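You operate a simulated robot arm through the tools that you are given. There is no shell and no other tool.

You are at the controls of a simulated robot arm. One attempt, no reset.

## Task
Test ventilator one on battery, then put it back on mains.
Fine: start it, switch the socket off until the screen shows on battery, switch it on again, stop it; leave the settings.

It is judged by the outcome, as a careful person would: the job done as asked, and still so three seconds after it is handed in. It fails if anything else is knocked over, pushed out of place, dropped, spilled or broken.

## Robot
A 7-joint arm with a fingered hand, fixed in place. Base frame: the origin is on the floor under the middle of its stand, x ahead of it, y to its left, z up. Lengths are in cm, angles in rad, forces in N, time in s.
It reaches about 133.3 cm from its shoulder. Its first joint turns from -1.204 to 3.002 rad. Payload 5 kg.
The tool frame sits at the grasp point between the pads (the TCP): z along the fingers, y along the line on which they close. The tips reach 3.2 cm beyond it. The gripper opens to 16 cm; its body begins 8.9 cm behind the TCP. The gripper is a hand of 3 fingers: y runs from the thumb to the fingers, the wrist lies at [0, 0, -25.2] in the tool frame, and closing takes about 1.5 s.
Orientation is that of the tool frame in the base frame, as a unit quaternion [w, x, y, z]. With the fingers straight down and closing along the base's y, the tool's x points along the base's -x, its y along +y and its z along -z.

## Interface
- The arm moves only by the tool step_arm. Its argument "plan" is a list of rows, each a list of 7 numbers: the turn, a rotation vector about the tool's x, y, z in rad, then the shift along the tool's x, y, z in cm, then the gripper command, from -1 (fully open) to 1 (shut), values between in proportion. In form: [[rx, ry, rz, dx, dy, dz, gripper], ...]. A call has 1 to 20 rows; each row is the pose to reach, as a shift and turn from the pose commanded when the call began, along the tool's axes at that moment. Each row takes 0.2 s and may step no farther than 5 cm and 0.15 rad from the row before; otherwise, or with a gripper value out of range, the whole call is refused. A pose out of reach is approached as far as the arm can. The call stops where the force on the tool passes 40 N (or 10 N more than at its start, if that is more) or the arm is blocked; 0.2 s more then pass. Each finger travels about 10.8 cm/s and halts on what it meets, pressing with about 34 N; the grip force reading is that of the motor and also rises with nothing between the fingers. The clock runs only during rows and for 0.2 s after the last one: add rows that repeat a pose to give the fingers time. It gives the time, the measured TCP pose, the force on the tool (base axes), the opening and the grip force at its end, in the units of the frame above (readings bear some noise), with the torque about the TCP (base axes, N m) and any sound that the robot's microphone picked up, and new pictures: "pictures" is both (left out), scene, wrist or none.
- Cameras (640 x 400 px; columns grow to the right, rows downward): "scene" is fixed at [39.9, -64.97, 173.65]; the picture's right is [0.91, -0.42, 0.00], its down [-0.25, -0.54, -0.80] and it looks along [0.33, 0.73, -0.59] (base axes); focal length 278 px, centre (320, 200). "wrist" rides on the gripper at [6.5, -0.4, -11.6] in the tool frame; the picture's right is [0.06, 1.00, 0.00], its down [-0.87, 0.05, -0.49] and it looks along [-0.49, 0.03, 0.87] (tool axes); focal length 261 px, centre (320, 200). There is no depth. A picture from a camera that has moved, and an enlarged one, comes with that camera's place and axes in the base frame and with its lens.
- move_column(by): slides the trunk up (or, below 0, down) by that many cm; the arm rides with it, the base frame stays. It gives what a move gives, with no picture.
- hand_shape(shape): the hand has 3 fingers and takes this shape, open, in about a second: jaw (thumb against the fingers, like two jaws); tri (thumb and two fingers); tip (a fingertip pinch); poke (one finger out to press); point (the index stretched); flat (the hand flat); cup (the hand cupped); fist (a fist). The gripper value then closes the fingers along that shape, each until it touches; the sizes above hold for jaw. It gives what a move gives, with no picture.
- zoom(camera, box): a new picture of the part [left, top, right, bottom] of that camera's present view, enlarged. No time passes.
- hand_in(): hands the job in; it is judged then, once.

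Places have to be worked out from the pictures, the camera data and where the tool is seen. Open the gripper and draw the arm clear of the work before you hand the job in, unless the task says otherwise.

The tools are called after "Call:" by a JSON object that holds its "name" and its "arguments". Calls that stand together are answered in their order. step_arm: Moves the arm, as the interface text tells. Its arguments: {"type":"object","properties":{"plan":{"type":"array","items":{"type":"array","items":{"type":"number"}}},"pictures":{"type":"string","enum":["both","scene","wrist","none"]}},"required":["plan"]} The other tools are called the same way: move_column (by) moves the trunk up or down; hand_shape (shape) gives the hand a shape; zoom (camera, box) takes an enlarged picture of a part of a camera's view; hand_in () hands the job in.

At the start:

```text
time_s: 0.0
eef_pos: [51.96, 19.02, 148.1]
ee_rot: [0.0, 0.0, 1.0, 0.0]
ft_force: [0.3, -0.3, 0.4]
ft_torque: [-0.01, 0.01, -0.01]
finger_gap: 16.0
finger_force: 0.1
shape: jaw
trunk travel left (down, up): [-77.5, 16.5]
```

scene: 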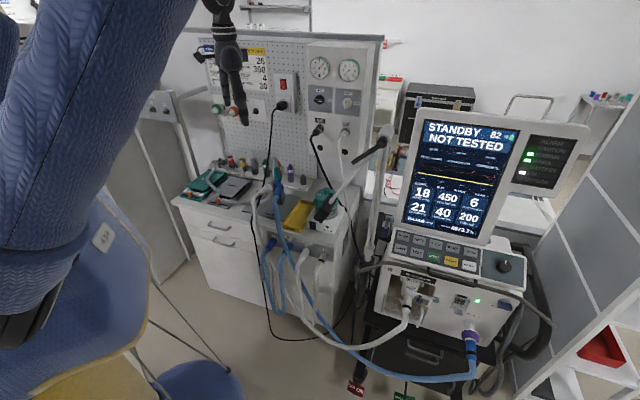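
wrist: 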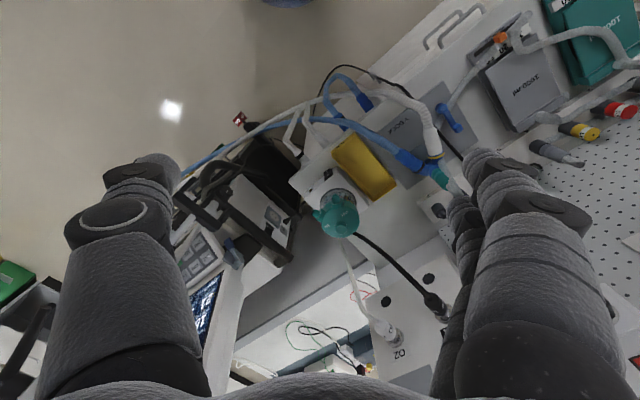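

I start by looking closer at the screen, the keypad and the wall panel with the socket before moving anything.

Call:
{"name": "zoom", "arguments": {"camera": "scene", "box": [380, 90, 600, 230]}}

Call:
{"name": "zoom", "arguments": {"camera": "scene", "box": [360, 210, 560, 335]}}

Call:
{"name": "zoom", "arguments": {"camera": "scene", "box": [190, 30, 390, 155]}}

Call:
{"name": "zoom", "arguments": {"camera": "scene", "box": [170, 130, 390, 270]}}

```text
2.86 times, centred on (490, 160) of scene
camera zoom: at [39.9, -64.97, 173.65], right [0.91, -0.42, 0.0], down [-0.25, -0.54, -0.8], along [0.33, 0.73, -0.59], focal length 793 px, centre (-166, 314)
```

zoom: 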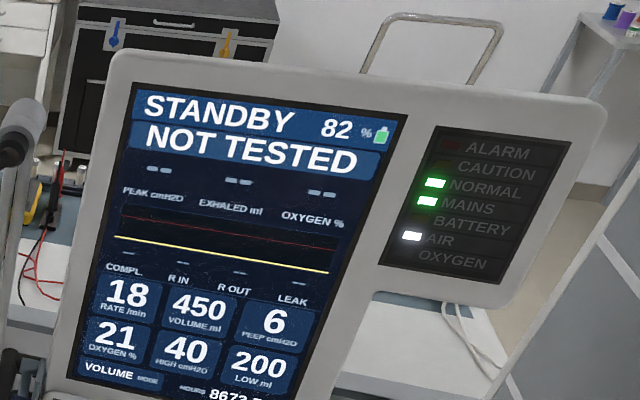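

```text
3.20 times, centred on (460, 272) of scene
camera zoom: at [39.9, -64.97, 173.65], right [0.91, -0.42, 0.0], down [-0.25, -0.54, -0.8], along [0.33, 0.73, -0.59], focal length 889 px, centre (-128, -32)
```

zoom: 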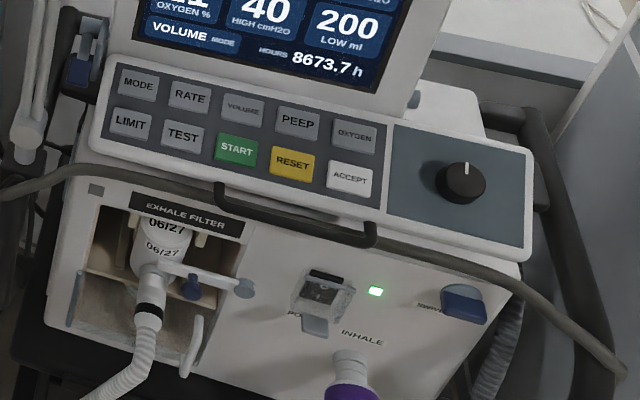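

```text
3.20 times, centred on (290, 92) of scene
camera zoom: at [39.9, -64.97, 173.65], right [0.91, -0.42, 0.0], down [-0.25, -0.54, -0.8], along [0.33, 0.73, -0.59], focal length 889 px, centre (416, 544)
```

zoom: 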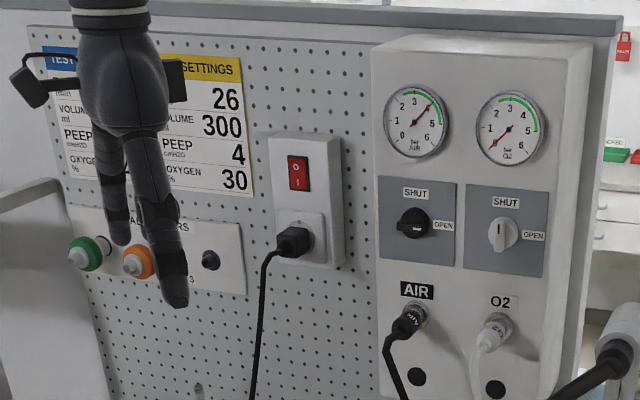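

```text
2.86 times, centred on (280, 200) of scene
camera zoom: at [39.9, -64.97, 173.65], right [0.91, -0.42, 0.0], down [-0.25, -0.54, -0.8], along [0.33, 0.73, -0.59], focal length 793 px, centre (434, 200)
```

zoom: 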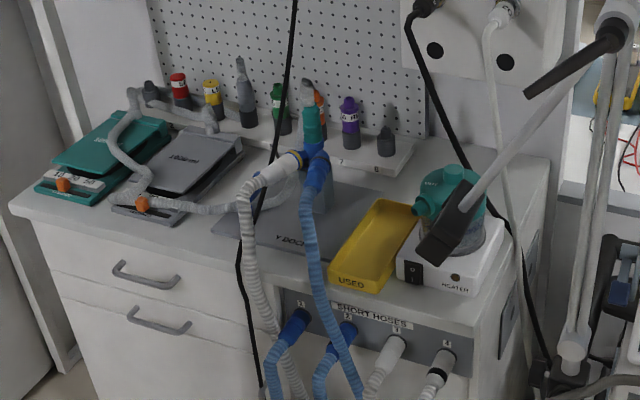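

Looking for anything that identifies ventilator "one" and other units nearby.

Call:
{"name": "zoom", "arguments": {"camera": "scene", "box": [330, 300, 490, 400]}}

Call:
{"name": "zoom", "arguments": {"camera": "scene", "box": [480, 250, 640, 400]}}

Call:
{"name": "zoom", "arguments": {"camera": "scene", "box": [380, 60, 640, 220]}}

Call:
{"name": "zoom", "arguments": {"camera": "scene", "box": [0, 0, 200, 125]}}

Call:
{"name": "zoom", "arguments": {"camera": "wrist", "box": [160, 150, 460, 400]}}

Call:
{"name": "zoom", "arguments": {"camera": "scene", "box": [190, 40, 270, 90]}}

```text
4.00 times, centred on (410, 350) of scene
camera zoom: at [39.9, -64.97, 173.65], right [0.91, -0.42, 0.0], down [-0.25, -0.54, -0.8], along [0.33, 0.73, -0.59], focal length 1111 px, centre (-40, -400)
```

zoom: 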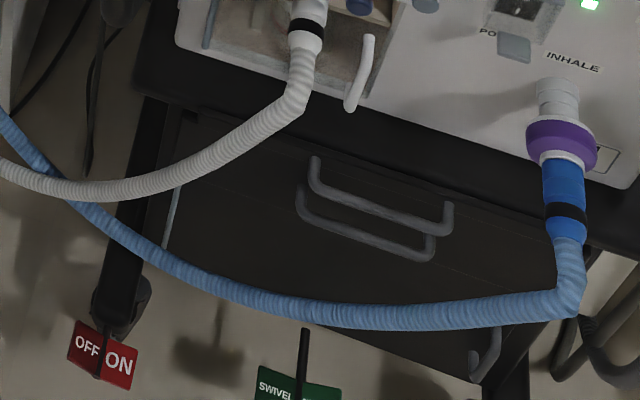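

```text
2.67 times, centred on (560, 325) of scene
camera zoom: at [39.9, -64.97, 173.65], right [0.91, -0.42, 0.0], down [-0.25, -0.54, -0.8], along [0.33, 0.73, -0.59], focal length 740 px, centre (-320, -133)
```

zoom: 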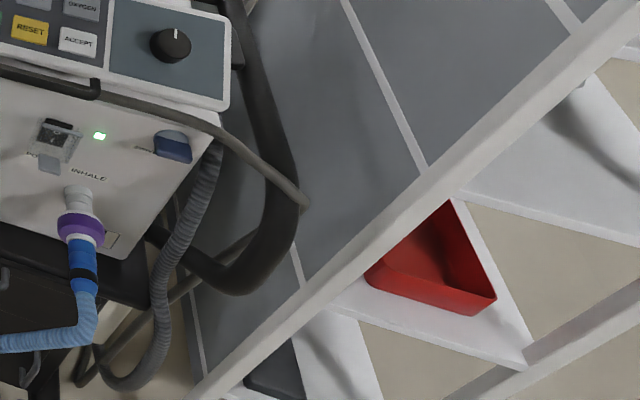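

```text
2.46 times, centred on (510, 140) of scene
camera zoom: at [39.9, -64.97, 173.65], right [0.91, -0.42, 0.0], down [-0.25, -0.54, -0.8], along [0.33, 0.73, -0.59], focal length 684 px, centre (-148, 348)
```

zoom: 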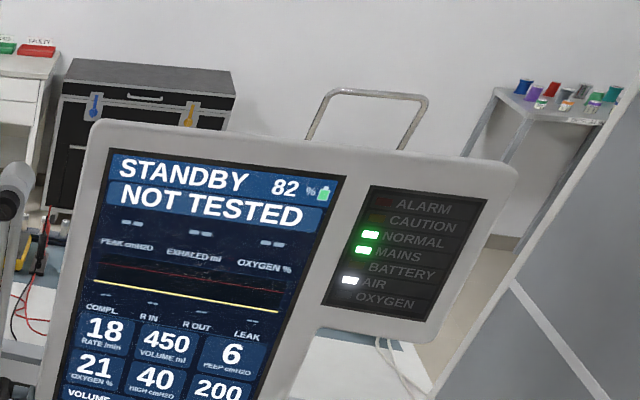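

```text
3.20 times, centred on (100, 62) of scene
camera zoom: at [39.9, -64.97, 173.65], right [0.91, -0.42, 0.0], down [-0.25, -0.54, -0.8], along [0.33, 0.73, -0.59], focal length 889 px, centre (1024, 640)
```

zoom: 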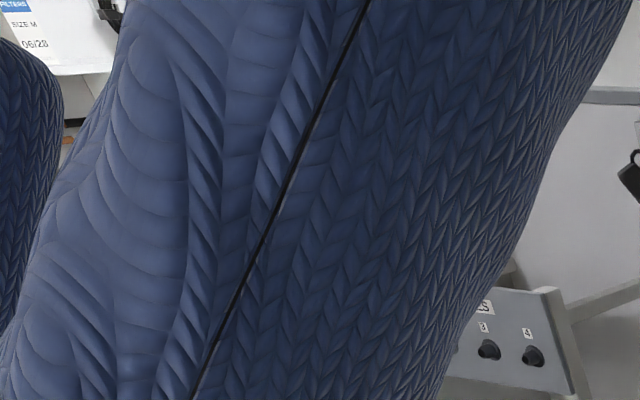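

```text
1.60 times, centred on (310, 275) of wrist
camera zoom: at [45.37, 18.42, 159.61], right [-0.06, 1.0, 0.0], down [0.87, 0.05, 0.49], along [0.49, 0.03, -0.87], focal length 417 px, centre (336, 80)
```

zoom: 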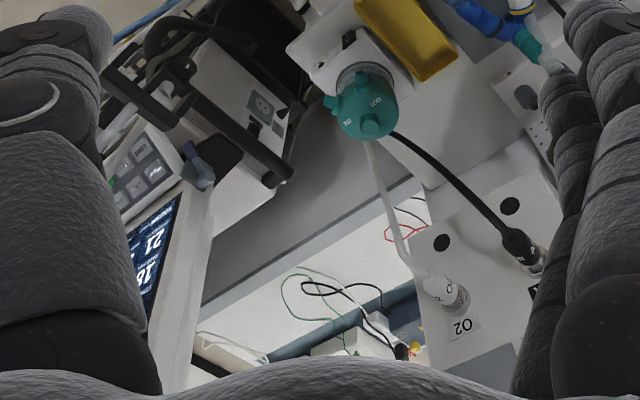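

```text
8.00 times, centred on (230, 65) of scene
camera zoom: at [39.9, -64.97, 173.65], right [0.91, -0.42, 0.0], down [-0.25, -0.54, -0.8], along [0.33, 0.73, -0.59], focal length 2222 px, centre (1040, 1280)
```

zoom: 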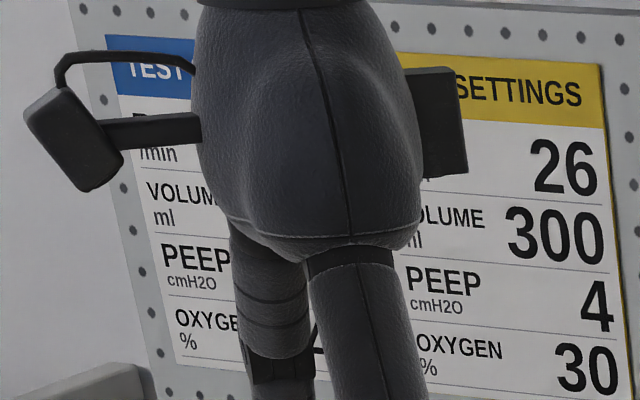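

I judge START at about (104.6, -20.5, 99.5) and the red rocker of the socket at about (79, 63, 141), from triangulating both views. I make the poke shape and then tilt the hand forward to look at the ventilator and board.

Call:
{"name": "hand_shape", "arguments": {"shape": "poke"}}

Call:
{"name": "step_arm", "arguments": {"plan": [[0, -0.15, 0, 0, 0, 0, 1], [0, -0.3, 0, 0, 0, 0, 1], [0, -0.45, 0, 0, 0, 0, 1], [0, -0.6, 0, 0, 0, 0, 1], [0, -0.6, 0, 0, 0, 0, 1]], "pictures": "both"}}

```text
time_s: 0.9
eef_pos: [51.94, 18.94, 148.07]
ee_rot: [0.0, 0.0, 1.0, 0.0]
ft_force: [0.9, 0.6, 0.9]
ft_torque: [-0.03, 0.01, -0.01]
finger_gap: 0.0
finger_force: 0.0
shape: poke
trunk travel left (down, up): [-77.5, 16.5]
```

```text
time_s: 2.1
eef_pos: [52.08, 18.91, 147.97]
ee_rot: [0.295, 0.0, 0.955, 0.0]
ft_force: [-0.2, 0.0, 1.3]
ft_torque: [0.03, 0.02, 0.02]
finger_gap: 0.01
finger_force: 34.4
shape: jaw
trunk travel left (down, up): [-77.5, 16.5]
camera wrist: at [40.19, 18.34, 153.84], right [-0.05, 1.0, -0.03], down [0.44, 0.05, 0.9], along [0.9, 0.03, -0.44], focal length 261 px, centre (320, 200)
```

scene: 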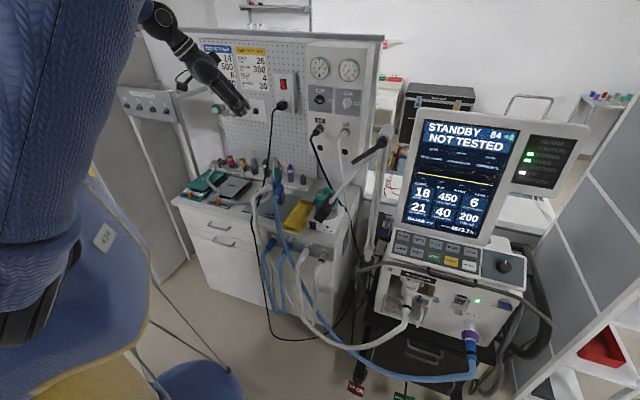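
wrist: 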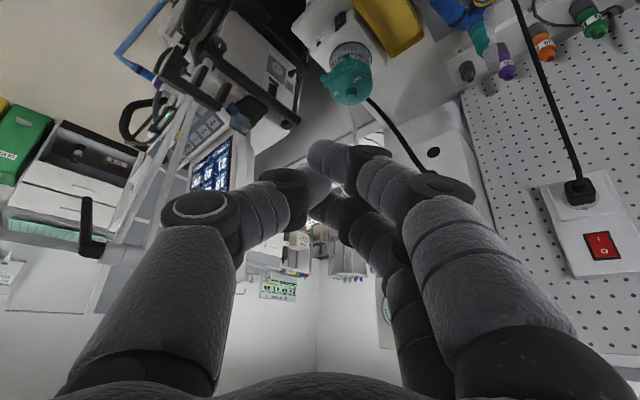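

The close command made a "jaw" fist rather than the poke finger, so I take the poke shape again and keep the gripper at -1 to see how it looks.

Call:
{"name": "hand_shape", "arguments": {"shape": "poke"}}

Call:
{"name": "step_arm", "arguments": {"plan": [[0, 0, 0, 0, 0, 0, -1], [0, 0, 0, 0, 0, 0, -1]], "pictures": "both"}}

```text
time_s: 3.0
eef_pos: [52.1, 18.96, 147.92]
ee_rot: [0.296, 0.001, 0.955, 0.0]
ft_force: [-0.5, -1.1, 0.2]
ft_torque: [0.03, 0.01, 0.01]
finger_gap: 0.0
finger_force: 0.0
shape: poke
trunk travel left (down, up): [-77.5, 16.5]
```

```text
time_s: 3.6
eef_pos: [52.03, 18.93, 148.04]
ee_rot: [0.296, 0.0, 0.955, 0.0]
ft_force: [-0.3, -0.4, 0.3]
ft_torque: [-0.02, 0.04, -0.01]
finger_gap: 0.01
finger_force: 0.1
shape: poke
trunk travel left (down, up): [-77.5, 16.5]
camera wrist: at [40.07, 18.39, 153.89], right [-0.05, 1.0, -0.03], down [0.44, 0.05, 0.9], along [0.9, 0.03, -0.44], focal length 261 px, centre (320, 200)
```

scene: 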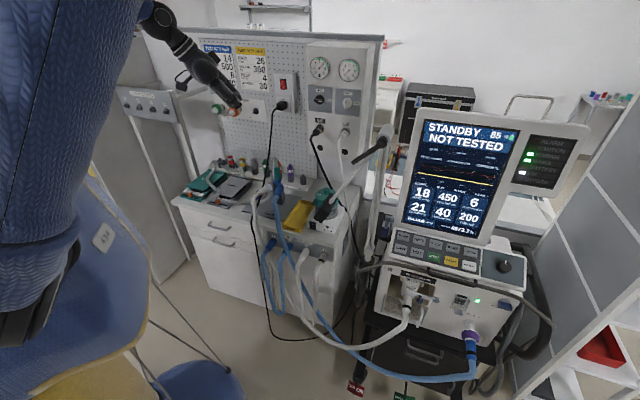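
wrist: 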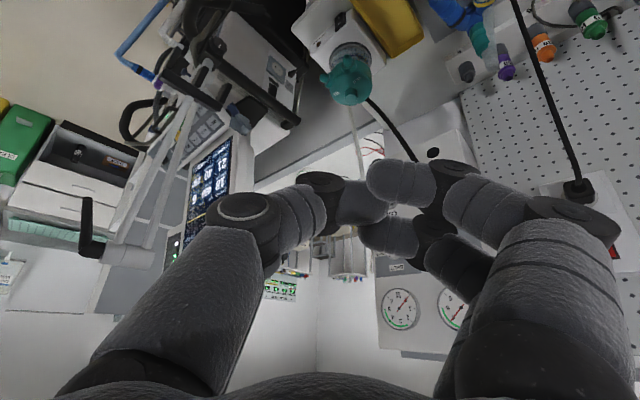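

Checking what the poke hand looks like up close from both cameras.

Call:
{"name": "zoom", "arguments": {"camera": "scene", "box": [140, 20, 300, 120]}}

Call:
{"name": "zoom", "arguments": {"camera": "wrist", "box": [200, 120, 520, 320]}}

```text
4.00 times, centred on (220, 70) of scene
camera zoom: at [39.9, -64.97, 173.65], right [0.91, -0.42, 0.0], down [-0.25, -0.54, -0.8], along [0.33, 0.73, -0.59], focal length 1111 px, centre (720, 720)
```

zoom: 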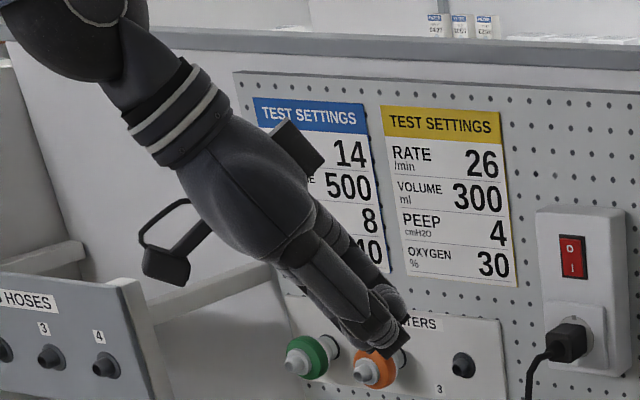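

```text
2.00 times, centred on (360, 220) of wrist
camera zoom: at [40.07, 18.39, 153.89], right [-0.05, 1.0, -0.03], down [0.44, 0.05, 0.9], along [0.9, 0.03, -0.44], focal length 521 px, centre (240, 160)
```

zoom: 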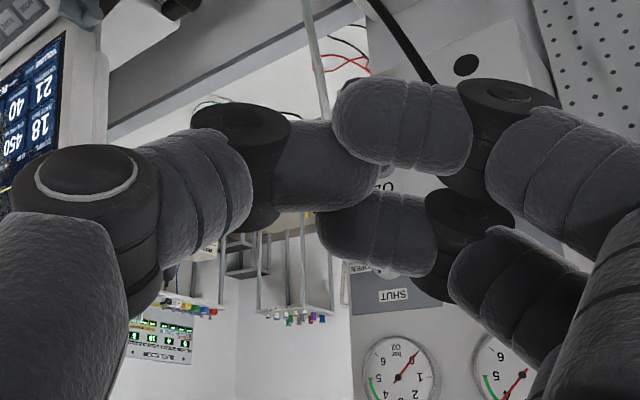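

The poke shape seems to curl all three fingers; I compare it with the "point" shape.

Call:
{"name": "hand_shape", "arguments": {"shape": "point"}}

Call:
{"name": "step_arm", "arguments": {"plan": [[0, 0, 0, 0, 0, 0, -1]], "pictures": "both"}}

Call:
{"name": "zoom", "arguments": {"camera": "scene", "box": [140, 20, 300, 120]}}

```text
time_s: 4.5
eef_pos: [51.99, 18.86, 147.99]
ee_rot: [0.296, -0.001, 0.955, 0.0]
ft_force: [-0.1, 0.7, 0.0]
ft_torque: [0.02, -0.01, 0.02]
finger_gap: 0.0
finger_force: 0.1
shape: point
trunk travel left (down, up): [-77.5, 16.5]
```

```text
time_s: 4.9
eef_pos: [51.99, 18.88, 148.07]
ee_rot: [0.296, 0.0, 0.955, 0.0]
ft_force: [0.5, 0.0, -0.2]
ft_torque: [-0.01, 0.0, -0.03]
finger_gap: 0.02
finger_force: 0.1
shape: point
trunk travel left (down, up): [-77.5, 16.5]
camera wrist: at [40.06, 18.39, 153.89], right [-0.05, 1.0, -0.04], down [0.44, 0.05, 0.9], along [0.9, 0.03, -0.44], focal length 261 px, centre (320, 200)
```

scene: 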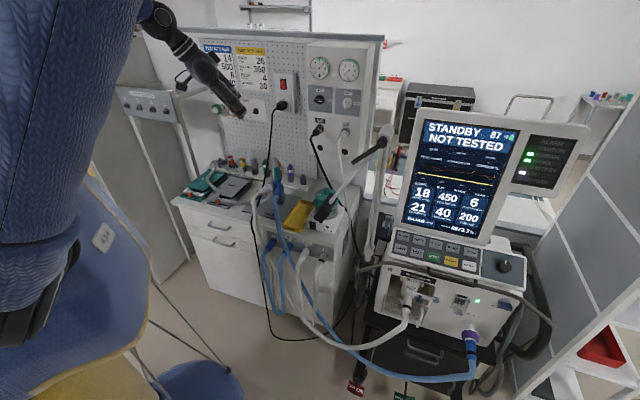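
wrist: 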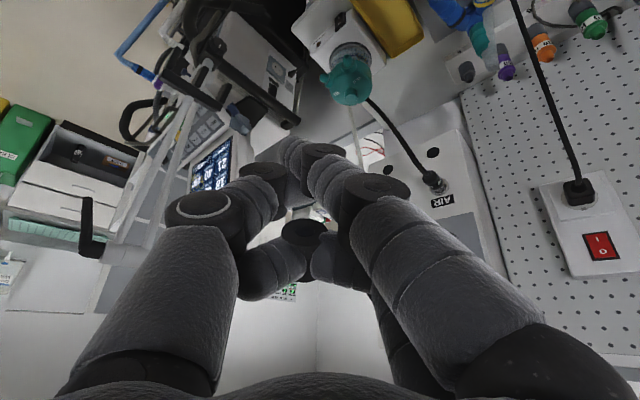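

```text
4.00 times, centred on (220, 70) of scene
camera zoom: at [39.9, -64.97, 173.65], right [0.91, -0.42, 0.0], down [-0.25, -0.54, -0.8], along [0.33, 0.73, -0.59], focal length 1111 px, centre (720, 720)
```

zoom: 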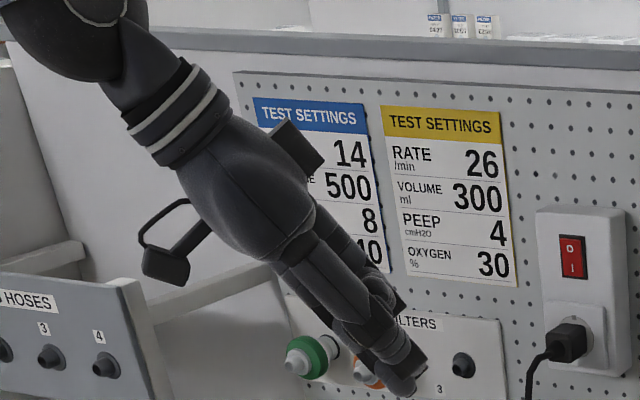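

"Point" gives a clear stretched index; its tip triangulates to about tool (1.9, -1.9, 2.8). Now I study the keypad and socket in the wrist view.

Call:
{"name": "zoom", "arguments": {"camera": "wrist", "box": [120, 40, 320, 165]}}

Call:
{"name": "zoom", "arguments": {"camera": "wrist", "box": [480, 140, 640, 300]}}

Call:
{"name": "zoom", "arguments": {"camera": "scene", "box": [255, 55, 335, 125]}}

Call:
{"name": "zoom", "arguments": {"camera": "wrist", "box": [0, 0, 250, 260]}}

```text
3.20 times, centred on (220, 102) of wrist
camera zoom: at [40.06, 18.39, 153.89], right [-0.05, 1.0, -0.04], down [0.44, 0.05, 0.9], along [0.9, 0.03, -0.44], focal length 834 px, centre (640, 512)
```

zoom: 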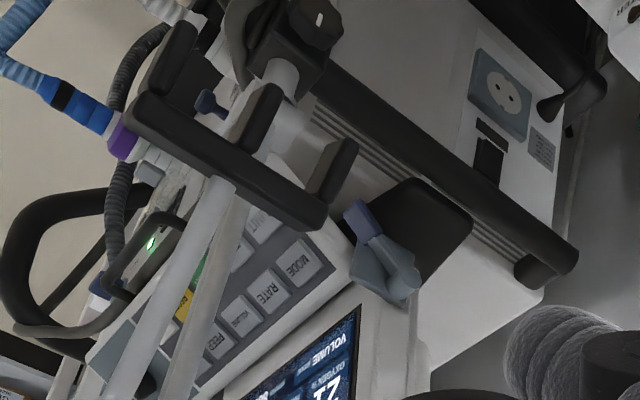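

```text
2.50 times, centred on (560, 220) of wrist
camera zoom: at [40.06, 18.39, 153.89], right [-0.05, 1.0, -0.04], down [0.44, 0.05, 0.9], along [0.9, 0.03, -0.44], focal length 652 px, centre (-280, 150)
```

zoom: 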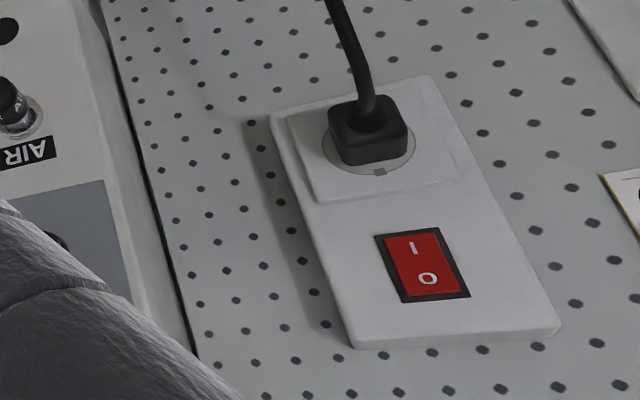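

```text
5.71 times, centred on (295, 90) of scene
camera zoom: at [39.9, -64.97, 173.65], right [0.91, -0.42, 0.0], down [-0.25, -0.54, -0.8], along [0.33, 0.73, -0.59], focal length 1587 px, centre (463, 829)
```

zoom: 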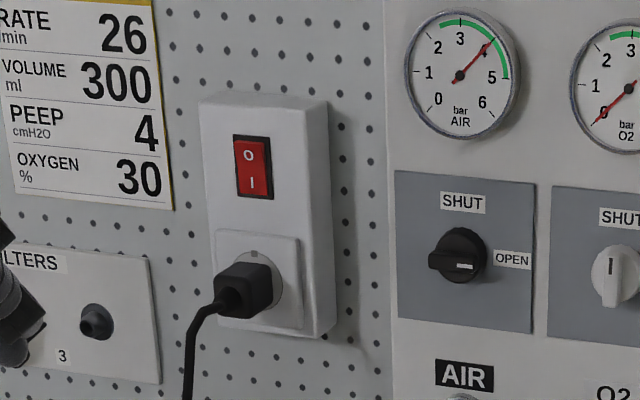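

```text
1.54 times, centred on (125, 130) of wrist
camera zoom: at [40.06, 18.39, 153.89], right [-0.05, 1.0, -0.04], down [0.44, 0.05, 0.9], along [0.9, 0.03, -0.44], focal length 401 px, centre (620, 308)
```

zoom: 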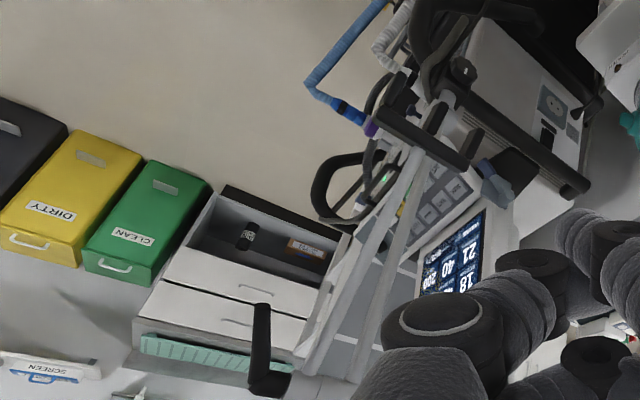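

I need the shape and place of the grey support arm standing near the keypad, so I zoom on it from both cameras.

Call:
{"name": "zoom", "arguments": {"camera": "scene", "box": [310, 110, 450, 300]}}

Call:
{"name": "zoom", "arguments": {"camera": "wrist", "box": [60, 20, 260, 270]}}

```text
2.11 times, centred on (380, 205) of scene
camera zoom: at [39.9, -64.97, 173.65], right [0.91, -0.42, 0.0], down [-0.25, -0.54, -0.8], along [0.33, 0.73, -0.59], focal length 585 px, centre (194, 190)
```

zoom: 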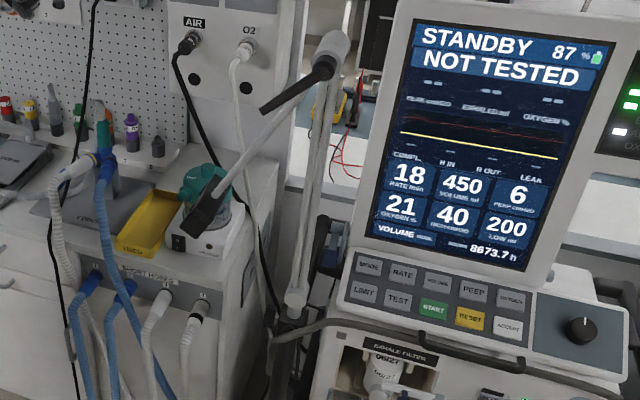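

```text
1.60 times, centred on (160, 145) of wrist
camera zoom: at [40.06, 18.39, 153.89], right [-0.05, 1.0, -0.04], down [0.44, 0.05, 0.9], along [0.9, 0.03, -0.44], focal length 417 px, centre (576, 288)
```

zoom: 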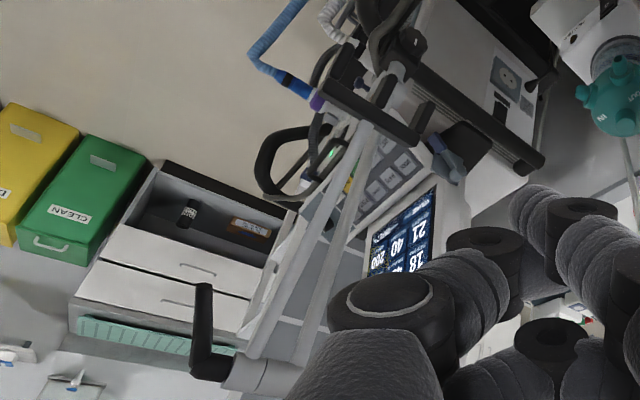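

The keypad faces roughly (-0.44, -0.55, 0.7), and the support arm's pole stands near (80..84, -10..-15, 99..147), so I must come in from the -y side. I first trace the mains cable and check the ventilator's side panel.

Call:
{"name": "zoom", "arguments": {"camera": "wrist", "box": [240, 10, 340, 75]}}

Call:
{"name": "zoom", "arguments": {"camera": "scene", "box": [230, 220, 400, 400]}}

Call:
{"name": "zoom", "arguments": {"camera": "scene", "box": [500, 220, 600, 320]}}

```text
6.15 times, centred on (290, 42) of wrist
camera zoom: at [40.06, 18.39, 153.89], right [-0.05, 1.0, -0.04], down [0.44, 0.05, 0.9], along [0.9, 0.03, -0.44], focal length 1604 px, centre (505, 1169)
```

zoom: 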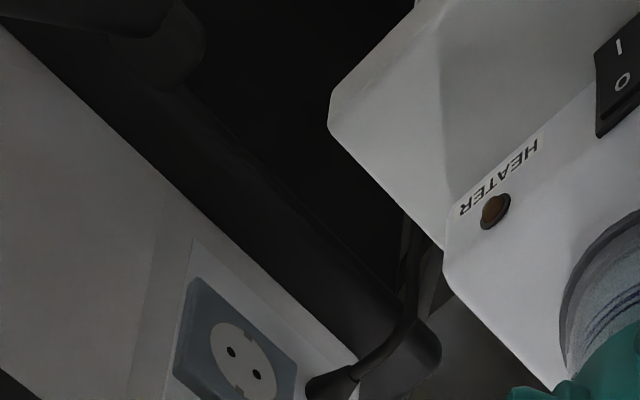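

```text
2.22 times, centred on (315, 310) of scene
camera zoom: at [39.9, -64.97, 173.65], right [0.91, -0.42, 0.0], down [-0.25, -0.54, -0.8], along [0.33, 0.73, -0.59], focal length 617 px, centre (331, -44)
```

zoom: 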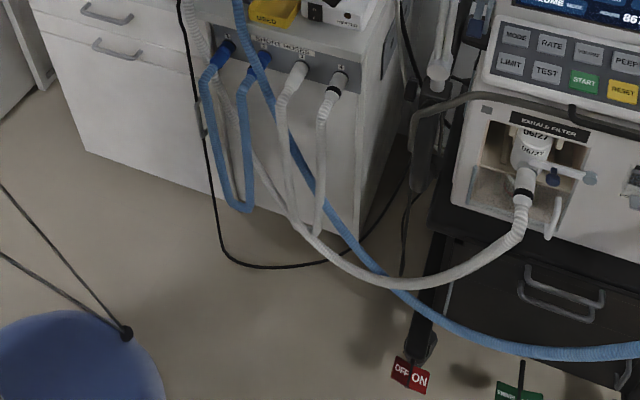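

```text
4.00 times, centred on (550, 270) of scene
camera zoom: at [39.9, -64.97, 173.65], right [0.91, -0.42, 0.0], down [-0.25, -0.54, -0.8], along [0.33, 0.73, -0.59], focal length 1111 px, centre (-600, -80)
```

zoom: 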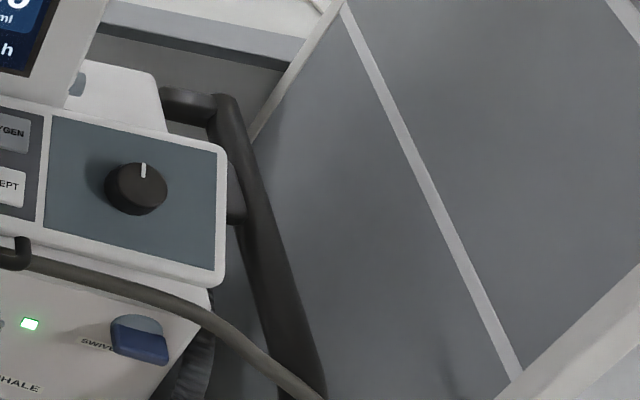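

The plug's cable runs along the floor to the ventilator's side, so the wall rocker is the right socket. I swing the pointing hand to the -y side and yaw it to face the keypad, staying well back from the support arm.

Call:
{"name": "step_arm", "arguments": {"plan": [[-0.045, 0, -0.066, -0.11, -4.9, -0.17, -1], [-0.09, 0, -0.132, -0.23, -9.8, -0.33, -1], [-0.136, 0, -0.198, -0.34, -14.7, -0.5, -1], [-0.181, 0, -0.264, -0.45, -19.6, -0.66, -1], [-0.226, 0, -0.33, -0.57, -24.5, -0.83, -1], [-0.271, 0, -0.396, -0.68, -29.4, -0.99, -1], [-0.316, 0, -0.462, -0.79, -34.3, -1.16, -1], [-0.362, 0, -0.528, -0.9, -39.2, -1.32, -1], [-0.407, 0, -0.594, -1.02, -44.1, -1.49, -1], [-0.452, 0, -0.66, -1.13, -49.0, -1.65, -1]], "pictures": "both"}}

```text
time_s: 7.1
eef_pos: [52.07, -30.52, 149.85]
ee_rot: [0.273, -0.373, 0.879, 0.116]
ft_force: [-0.2, -1.0, 0.6]
ft_torque: [0.04, -0.02, 0.01]
finger_gap: 0.0
finger_force: 0.0
shape: point
trunk travel left (down, up): [-77.5, 16.5]
camera wrist: at [44.04, -39.43, 155.79], right [-0.75, 0.66, -0.03], down [0.27, 0.35, 0.9], along [0.6, 0.67, -0.44], focal length 261 px, centre (320, 200)
```

scene: 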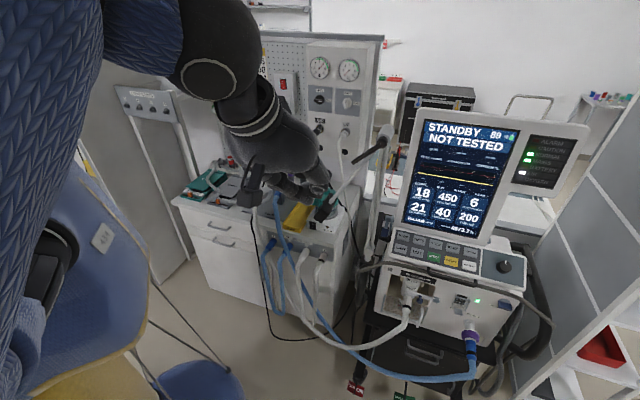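
wrist: 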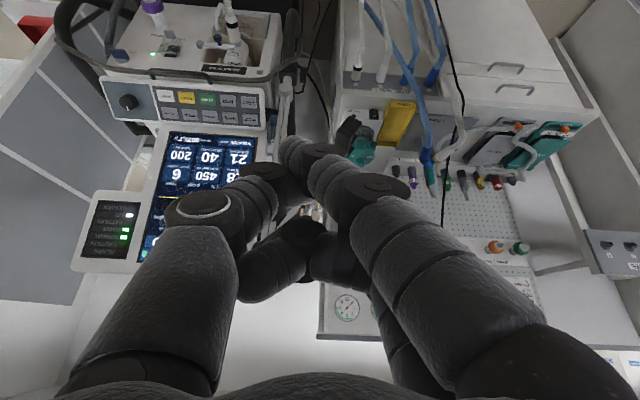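

Good view of the keypad from the wrist; I zoom in to triangulate the keys and the support arm again.

Call:
{"name": "zoom", "arguments": {"camera": "wrist", "box": [90, 50, 290, 175]}}

Call:
{"name": "zoom", "arguments": {"camera": "wrist", "box": [230, 30, 390, 230]}}

Call:
{"name": "zoom", "arguments": {"camera": "scene", "box": [380, 225, 480, 287]}}

```text
3.20 times, centred on (190, 112) of wrist
camera zoom: at [44.04, -39.43, 155.79], right [-0.75, 0.66, -0.03], down [0.27, 0.35, 0.9], along [0.6, 0.67, -0.44], focal length 834 px, centre (736, 480)
```

zoom: 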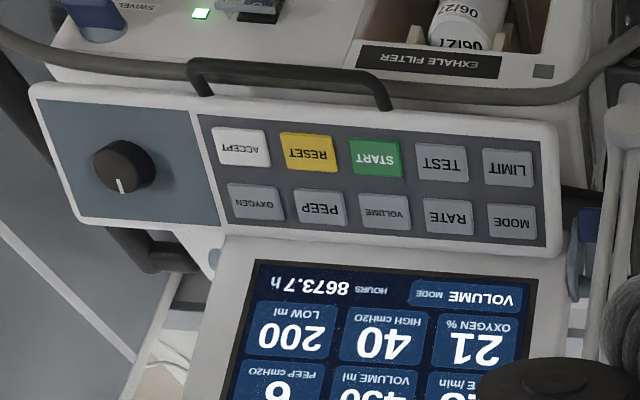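

```text
2.00 times, centred on (310, 130) of wrist
camera zoom: at [44.04, -39.43, 155.79], right [-0.75, 0.66, -0.03], down [0.27, 0.35, 0.9], along [0.6, 0.67, -0.44], focal length 521 px, centre (340, 340)
```

zoom: 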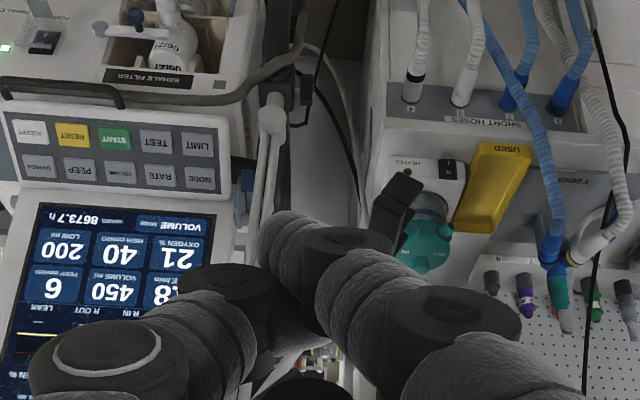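

```text
6.40 times, centred on (430, 256) of scene
camera zoom: at [39.9, -64.97, 173.65], right [0.91, -0.42, 0.0], down [-0.25, -0.54, -0.8], along [0.33, 0.73, -0.59], focal length 1777 px, centre (-384, -158)
```

zoom: 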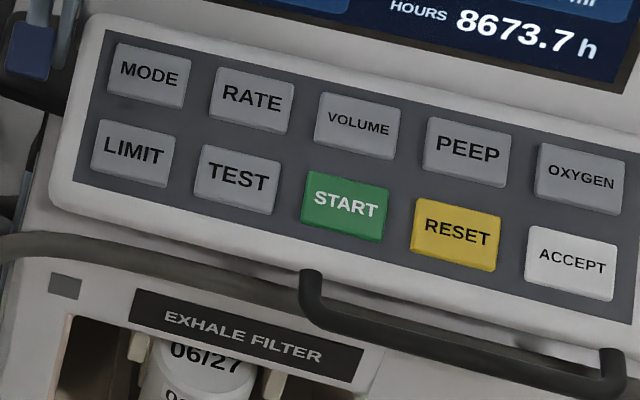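

The keys lie on a plane only about 25° from horizontal (press direction ≈ (0.33, 0.28, -0.90)), START ≈ (102.5, -21.8, 101). I check the index tip's place in the scene view before approaching.

Call:
{"name": "zoom", "arguments": {"camera": "scene", "box": [230, 110, 390, 230]}}

Call:
{"name": "zoom", "arguments": {"camera": "wrist", "box": [220, 110, 420, 235]}}

```text
3.33 times, centred on (310, 170) of scene
camera zoom: at [39.9, -64.97, 173.65], right [0.91, -0.42, 0.0], down [-0.25, -0.54, -0.8], along [0.33, 0.73, -0.59], focal length 926 px, centre (353, 300)
```

zoom: 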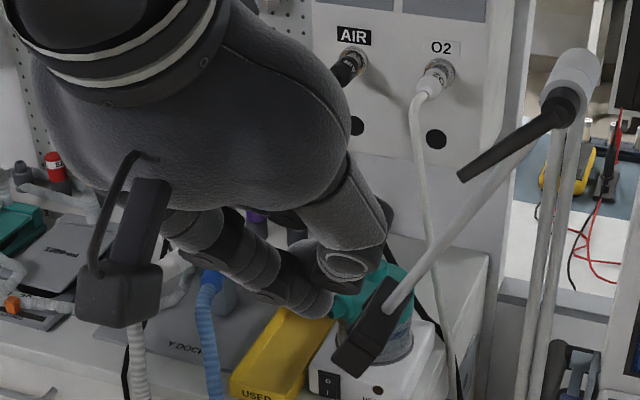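

```text
3.20 times, centred on (320, 172) of wrist
camera zoom: at [44.04, -39.43, 155.79], right [-0.75, 0.66, -0.03], down [0.27, 0.35, 0.9], along [0.6, 0.67, -0.44], focal length 834 px, centre (320, 288)
```

zoom: 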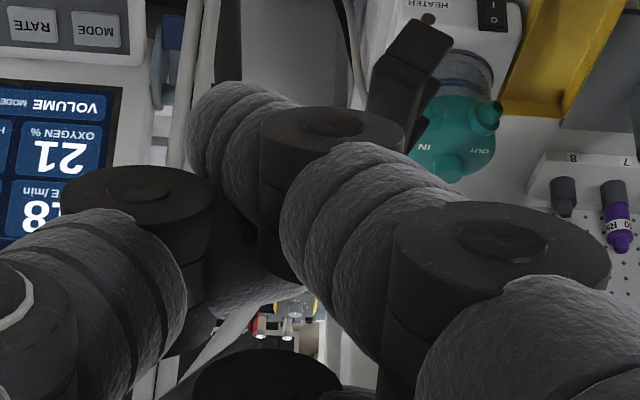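

The pole is vertical at about (83, -11) up to z≈145 with a lever reaching to (73, -12, 139); my approach stays on y < -20. Tilting the hand slightly more, so the index tip is the lowest point, and moving forward in a first stage.

Call:
{"name": "step_arm", "arguments": {"plan": [[0, -0.033, 0, -0.94, -3.57, 2.67, -1], [0, -0.067, 0, -1.89, -7.15, 5.33, -1], [0, -0.1, 0, -2.83, -10.72, 8.0, -1], [0, -0.133, 0, -3.78, -14.3, 10.67, -1], [0, -0.167, 0, -4.72, -17.87, 13.33, -1], [0, -0.2, 0, -5.67, -21.45, 16.0, -1]], "pictures": "both"}}

```text
time_s: 8.5
eef_pos: [76.85, -35.31, 139.86]
ee_rot: [0.359, -0.357, 0.849, 0.153]
ft_force: [-0.8, 0.3, -0.5]
ft_torque: [0.03, 0.02, 0.04]
finger_gap: 0.02
finger_force: 0.1
shape: point
trunk travel left (down, up): [-77.5, 16.5]
camera wrist: at [68.16, -44.96, 143.21], right [-0.75, 0.66, -0.04], down [0.14, 0.22, 0.97], along [0.65, 0.71, -0.25], focal length 261 px, centre (320, 200)
```

scene: 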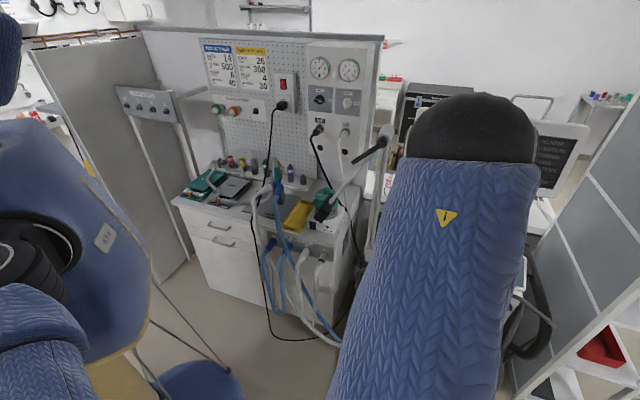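
wrist: 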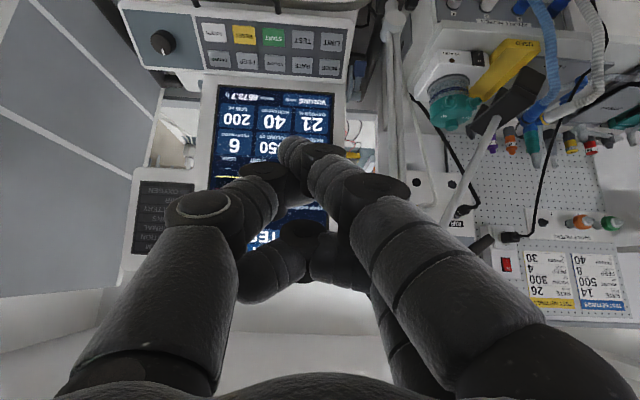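

The arm's elbow swung to the -y side (free space), hiding the scene view, but the wrist camera sees keypad and screen well. I zoom to refine the START position from this closer viewpoint.

Call:
{"name": "zoom", "arguments": {"camera": "wrist", "box": [190, 0, 350, 100]}}

Call:
{"name": "zoom", "arguments": {"camera": "scene", "box": [330, 60, 600, 230]}}

```text
4.00 times, centred on (270, 50) of wrist
camera zoom: at [68.16, -44.96, 143.21], right [-0.75, 0.66, -0.04], down [0.14, 0.22, 0.97], along [0.65, 0.71, -0.25], focal length 1043 px, centre (520, 800)
```

zoom: 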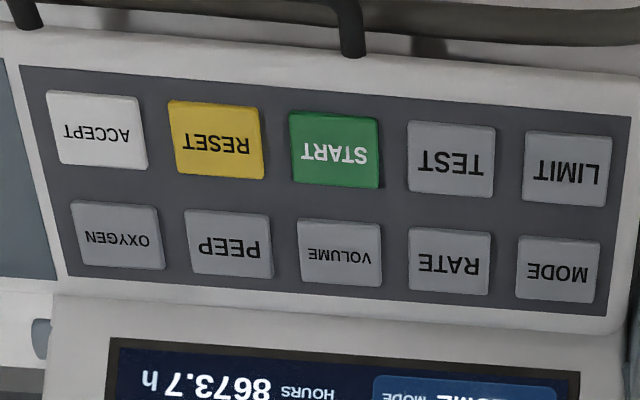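

```text
2.35 times, centred on (465, 145) of scene
camera zoom: at [39.9, -64.97, 173.65], right [0.91, -0.42, 0.0], down [-0.25, -0.54, -0.8], along [0.33, 0.73, -0.59], focal length 653 px, centre (-21, 329)
```

zoom: 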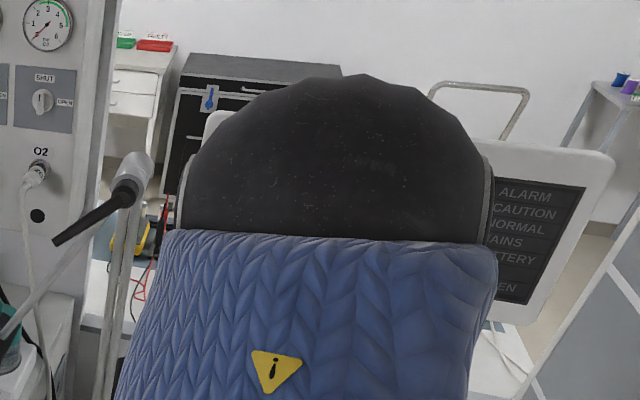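

START refines to (102.5, -21.9, 101.1) and the predicted tip pixel matches. Moving to a hover with the index tip about 6 cm off the key along its normal.

Call:
{"name": "step_arm", "arguments": {"plan": [[0, 0, 0, 0.47, -0.7, 3.81, -1], [0, 0, 0, 0.94, -1.39, 7.62, -1], [0, 0, 0, 1.42, -2.09, 11.43, -1], [0, 0, 0, 1.89, -2.78, 15.24, -1], [0, 0, 0, 2.36, -3.48, 19.05, -1], [0, 0, 0, 2.83, -4.18, 22.86, -1], [0, 0, 0, 3.3, -4.87, 26.67, -1], [0, 0, 0, 3.78, -5.57, 30.48, -1], [0, 0, 0, 4.25, -6.26, 34.29, -1], [0, 0, 0, 4.72, -6.96, 38.1, -1]], "pictures": "both"}}

```text
time_s: 10.7
eef_pos: [98.56, -22.94, 110.03]
ee_rot: [0.358, -0.359, 0.849, 0.151]
ft_force: [0.1, 0.6, 1.2]
ft_torque: [0.0, -0.01, 0.02]
finger_gap: 0.0
finger_force: 0.0
shape: point
trunk travel left (down, up): [-77.5, 16.5]
camera wrist: at [89.85, -32.45, 113.35], right [-0.75, 0.66, -0.04], down [0.14, 0.22, 0.97], along [0.65, 0.71, -0.25], focal length 261 px, centre (320, 200)
```

scene: 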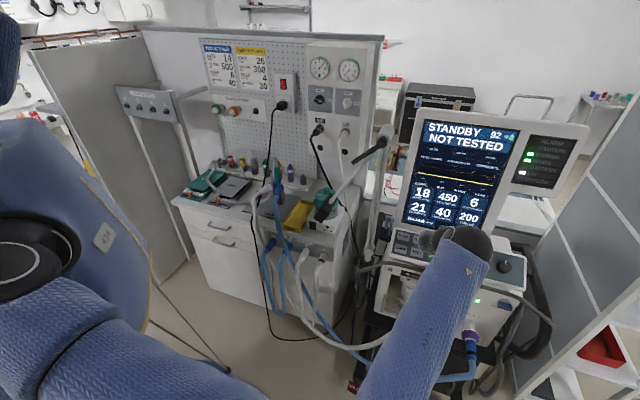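
wrist: 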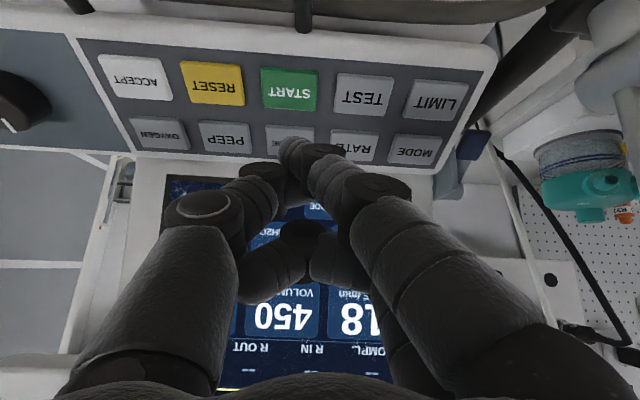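

Hovering above START with the thumb clear; START's ray from here gives (102.6, -22.2, 101.1), consistent. Lowering most of the remaining distance slowly, then checking.

Call:
{"name": "step_arm", "arguments": {"plan": [[0, 0, 0, 0.38, -0.07, 0.98, -1], [0, 0, 0, 0.76, -0.14, 1.97, -1], [0, 0, 0, 1.14, -0.21, 2.95, -1], [0, 0, 0, 1.52, -0.28, 3.94, -1]], "pictures": "both"}}

Call:
{"name": "zoom", "arguments": {"camera": "wrist", "box": [180, 20, 420, 170]}}

Call:
{"name": "zoom", "arguments": {"camera": "scene", "box": [380, 190, 540, 290]}}

```text
time_s: 11.7
eef_pos: [100.0, -22.0, 106.17]
ee_rot: [0.358, -0.359, 0.848, 0.152]
ft_force: [-0.1, 0.1, 0.7]
ft_torque: [0.0, -0.02, -0.01]
finger_gap: 0.01
finger_force: 0.1
shape: point
trunk travel left (down, up): [-77.5, 16.5]
camera wrist: at [91.3, -31.39, 109.51], right [-0.75, 0.66, -0.04], down [0.14, 0.22, 0.97], along [0.65, 0.71, -0.25], focal length 261 px, centre (320, 200)
```

scene: 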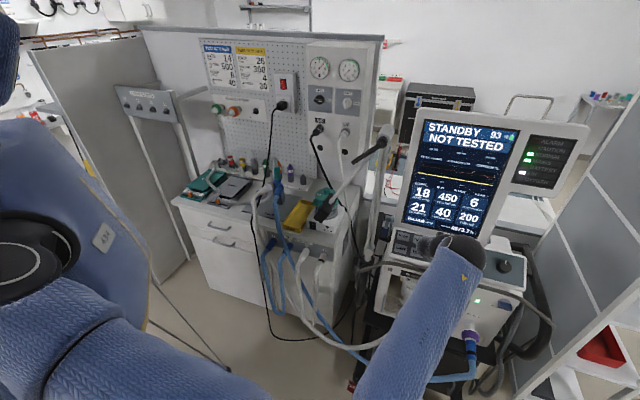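
wrist: 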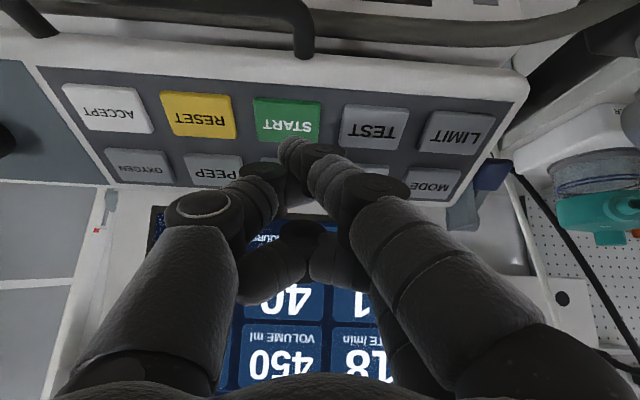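

```text
2.67 times, centred on (300, 95) of wrist
camera zoom: at [91.3, -31.39, 109.51], right [-0.75, 0.66, -0.04], down [0.14, 0.22, 0.97], along [0.65, 0.71, -0.25], focal length 695 px, centre (373, 480)
```

zoom: 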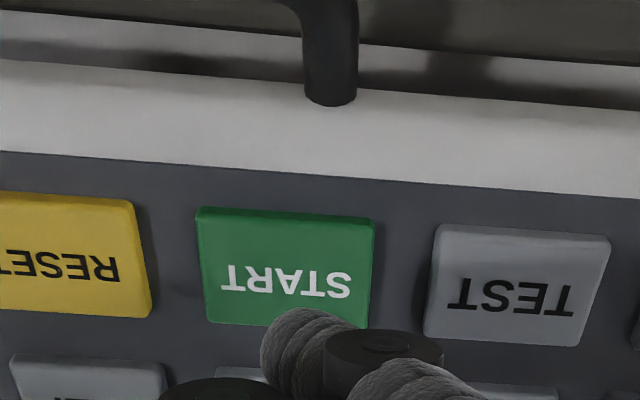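

```text
4.00 times, centred on (460, 240) of scene
camera zoom: at [39.9, -64.97, 173.65], right [0.91, -0.42, 0.0], down [-0.25, -0.54, -0.8], along [0.33, 0.73, -0.59], focal length 1111 px, centre (-240, 40)
```

zoom: 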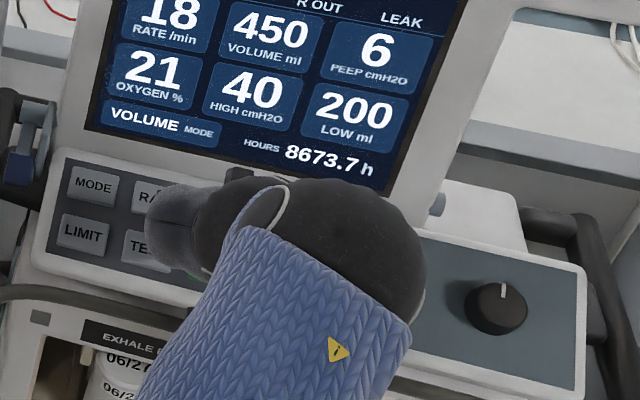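

The tip is about 1.7 cm above the key and lined up with its middle. Going down in small steps, watching the force.

Call:
{"name": "step_arm", "arguments": {"plan": [[0, 0, 0, 0.32, 0, 0.53, -1], [0, 0, 0, 0.63, 0, 1.06, -1], [0, 0, 0, 0.8, 0, 1.35, -1]], "pictures": "wrist"}}

Call:
{"name": "zoom", "arguments": {"camera": "wrist", "box": [180, 60, 420, 210]}}

```text
time_s: 12.5
eef_pos: [100.42, -21.35, 104.76]
ee_rot: [0.359, -0.359, 0.848, 0.153]
ft_force: [-0.6, 0.0, 0.4]
ft_torque: [0.0, 0.02, -0.01]
finger_gap: 0.0
finger_force: 0.1
shape: point
trunk travel left (down, up): [-77.5, 16.5]
camera wrist: at [91.72, -30.99, 108.07], right [-0.75, 0.66, -0.04], down [0.14, 0.22, 0.97], along [0.65, 0.72, -0.25], focal length 261 px, centre (320, 200)
```

wrist: 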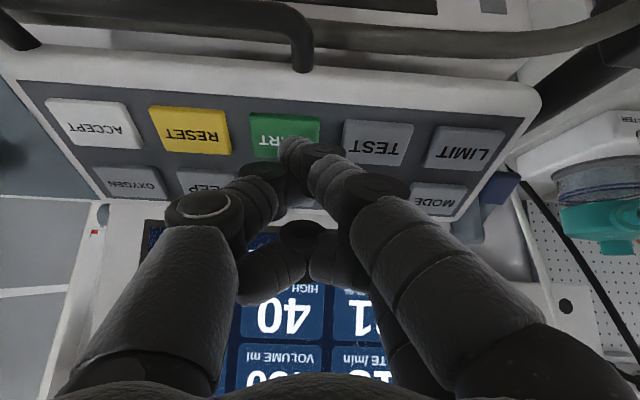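

```text
2.67 times, centred on (300, 135) of wrist
camera zoom: at [91.72, -30.99, 108.07], right [-0.75, 0.66, -0.04], down [0.14, 0.22, 0.97], along [0.65, 0.72, -0.25], focal length 695 px, centre (373, 373)
```

zoom: 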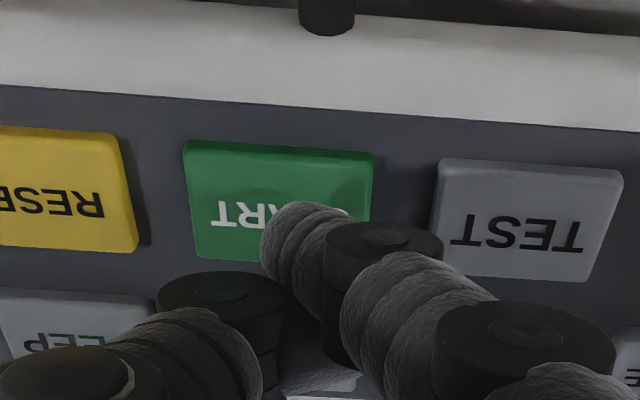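

Tip is close above the lower-left part of the label; I shift 0.4 cm toward the key's middle and lower 0.5 cm more.

Call:
{"name": "step_arm", "arguments": {"plan": [[0, 0, 0, 0.3, -0.41, 0.0, -1], [0, 0, 0, 0.39, -0.41, 0.18, -1], [0, 0, 0, 0.46, -0.41, 0.36, -1]], "pictures": "wrist"}}

Call:
{"name": "zoom", "arguments": {"camera": "wrist", "box": [180, 60, 420, 210]}}

Call:
{"name": "zoom", "arguments": {"camera": "scene", "box": [400, 100, 600, 225]}}

```text
time_s: 13.3
eef_pos: [100.51, -21.71, 104.2]
ee_rot: [0.359, -0.359, 0.848, 0.153]
ft_force: [-0.9, 0.5, 0.6]
ft_torque: [0.03, 0.01, 0.0]
finger_gap: 0.0
finger_force: 0.1
shape: point
trunk travel left (down, up): [-77.5, 16.5]
camera wrist: at [91.89, -31.29, 107.57], right [-0.75, 0.66, -0.04], down [0.14, 0.22, 0.97], along [0.65, 0.71, -0.25], focal length 261 px, centre (320, 200)
```

wrist: 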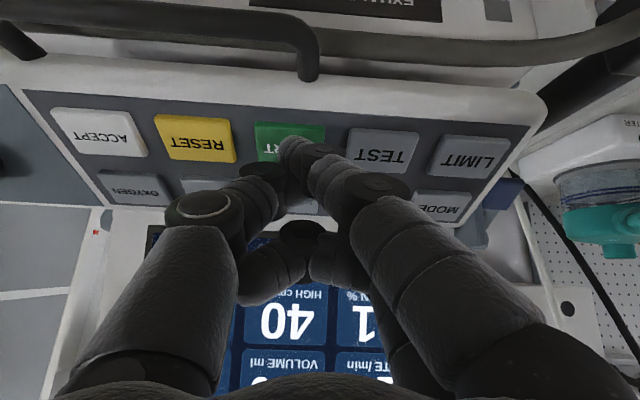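

```text
2.67 times, centred on (300, 135) of wrist
camera zoom: at [91.89, -31.29, 107.57], right [-0.75, 0.66, -0.04], down [0.14, 0.22, 0.97], along [0.65, 0.71, -0.25], focal length 695 px, centre (373, 373)
```

zoom: 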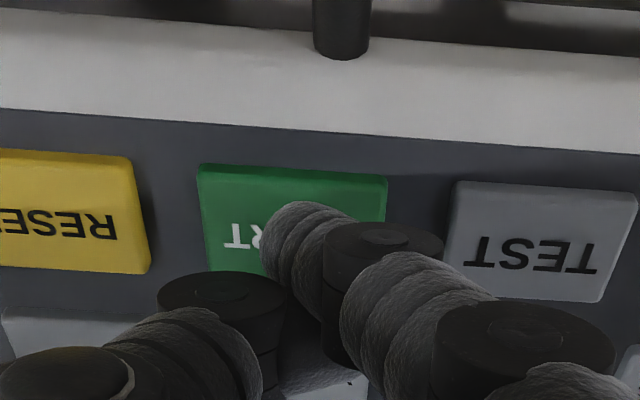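

```text
3.20 times, centred on (500, 162) of scene
camera zoom: at [39.9, -64.97, 173.65], right [0.91, -0.42, 0.0], down [-0.25, -0.54, -0.8], along [0.33, 0.73, -0.59], focal length 889 px, centre (-256, 320)
```

zoom: 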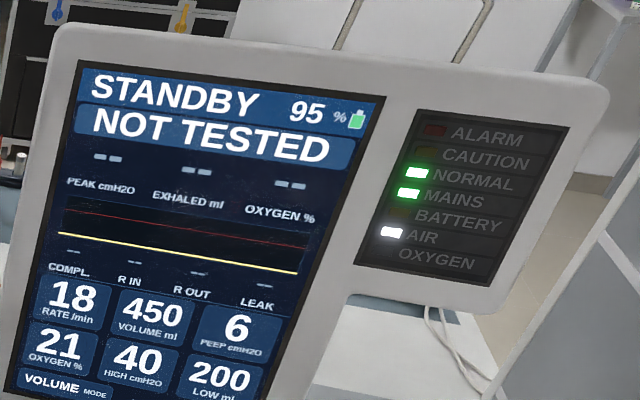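

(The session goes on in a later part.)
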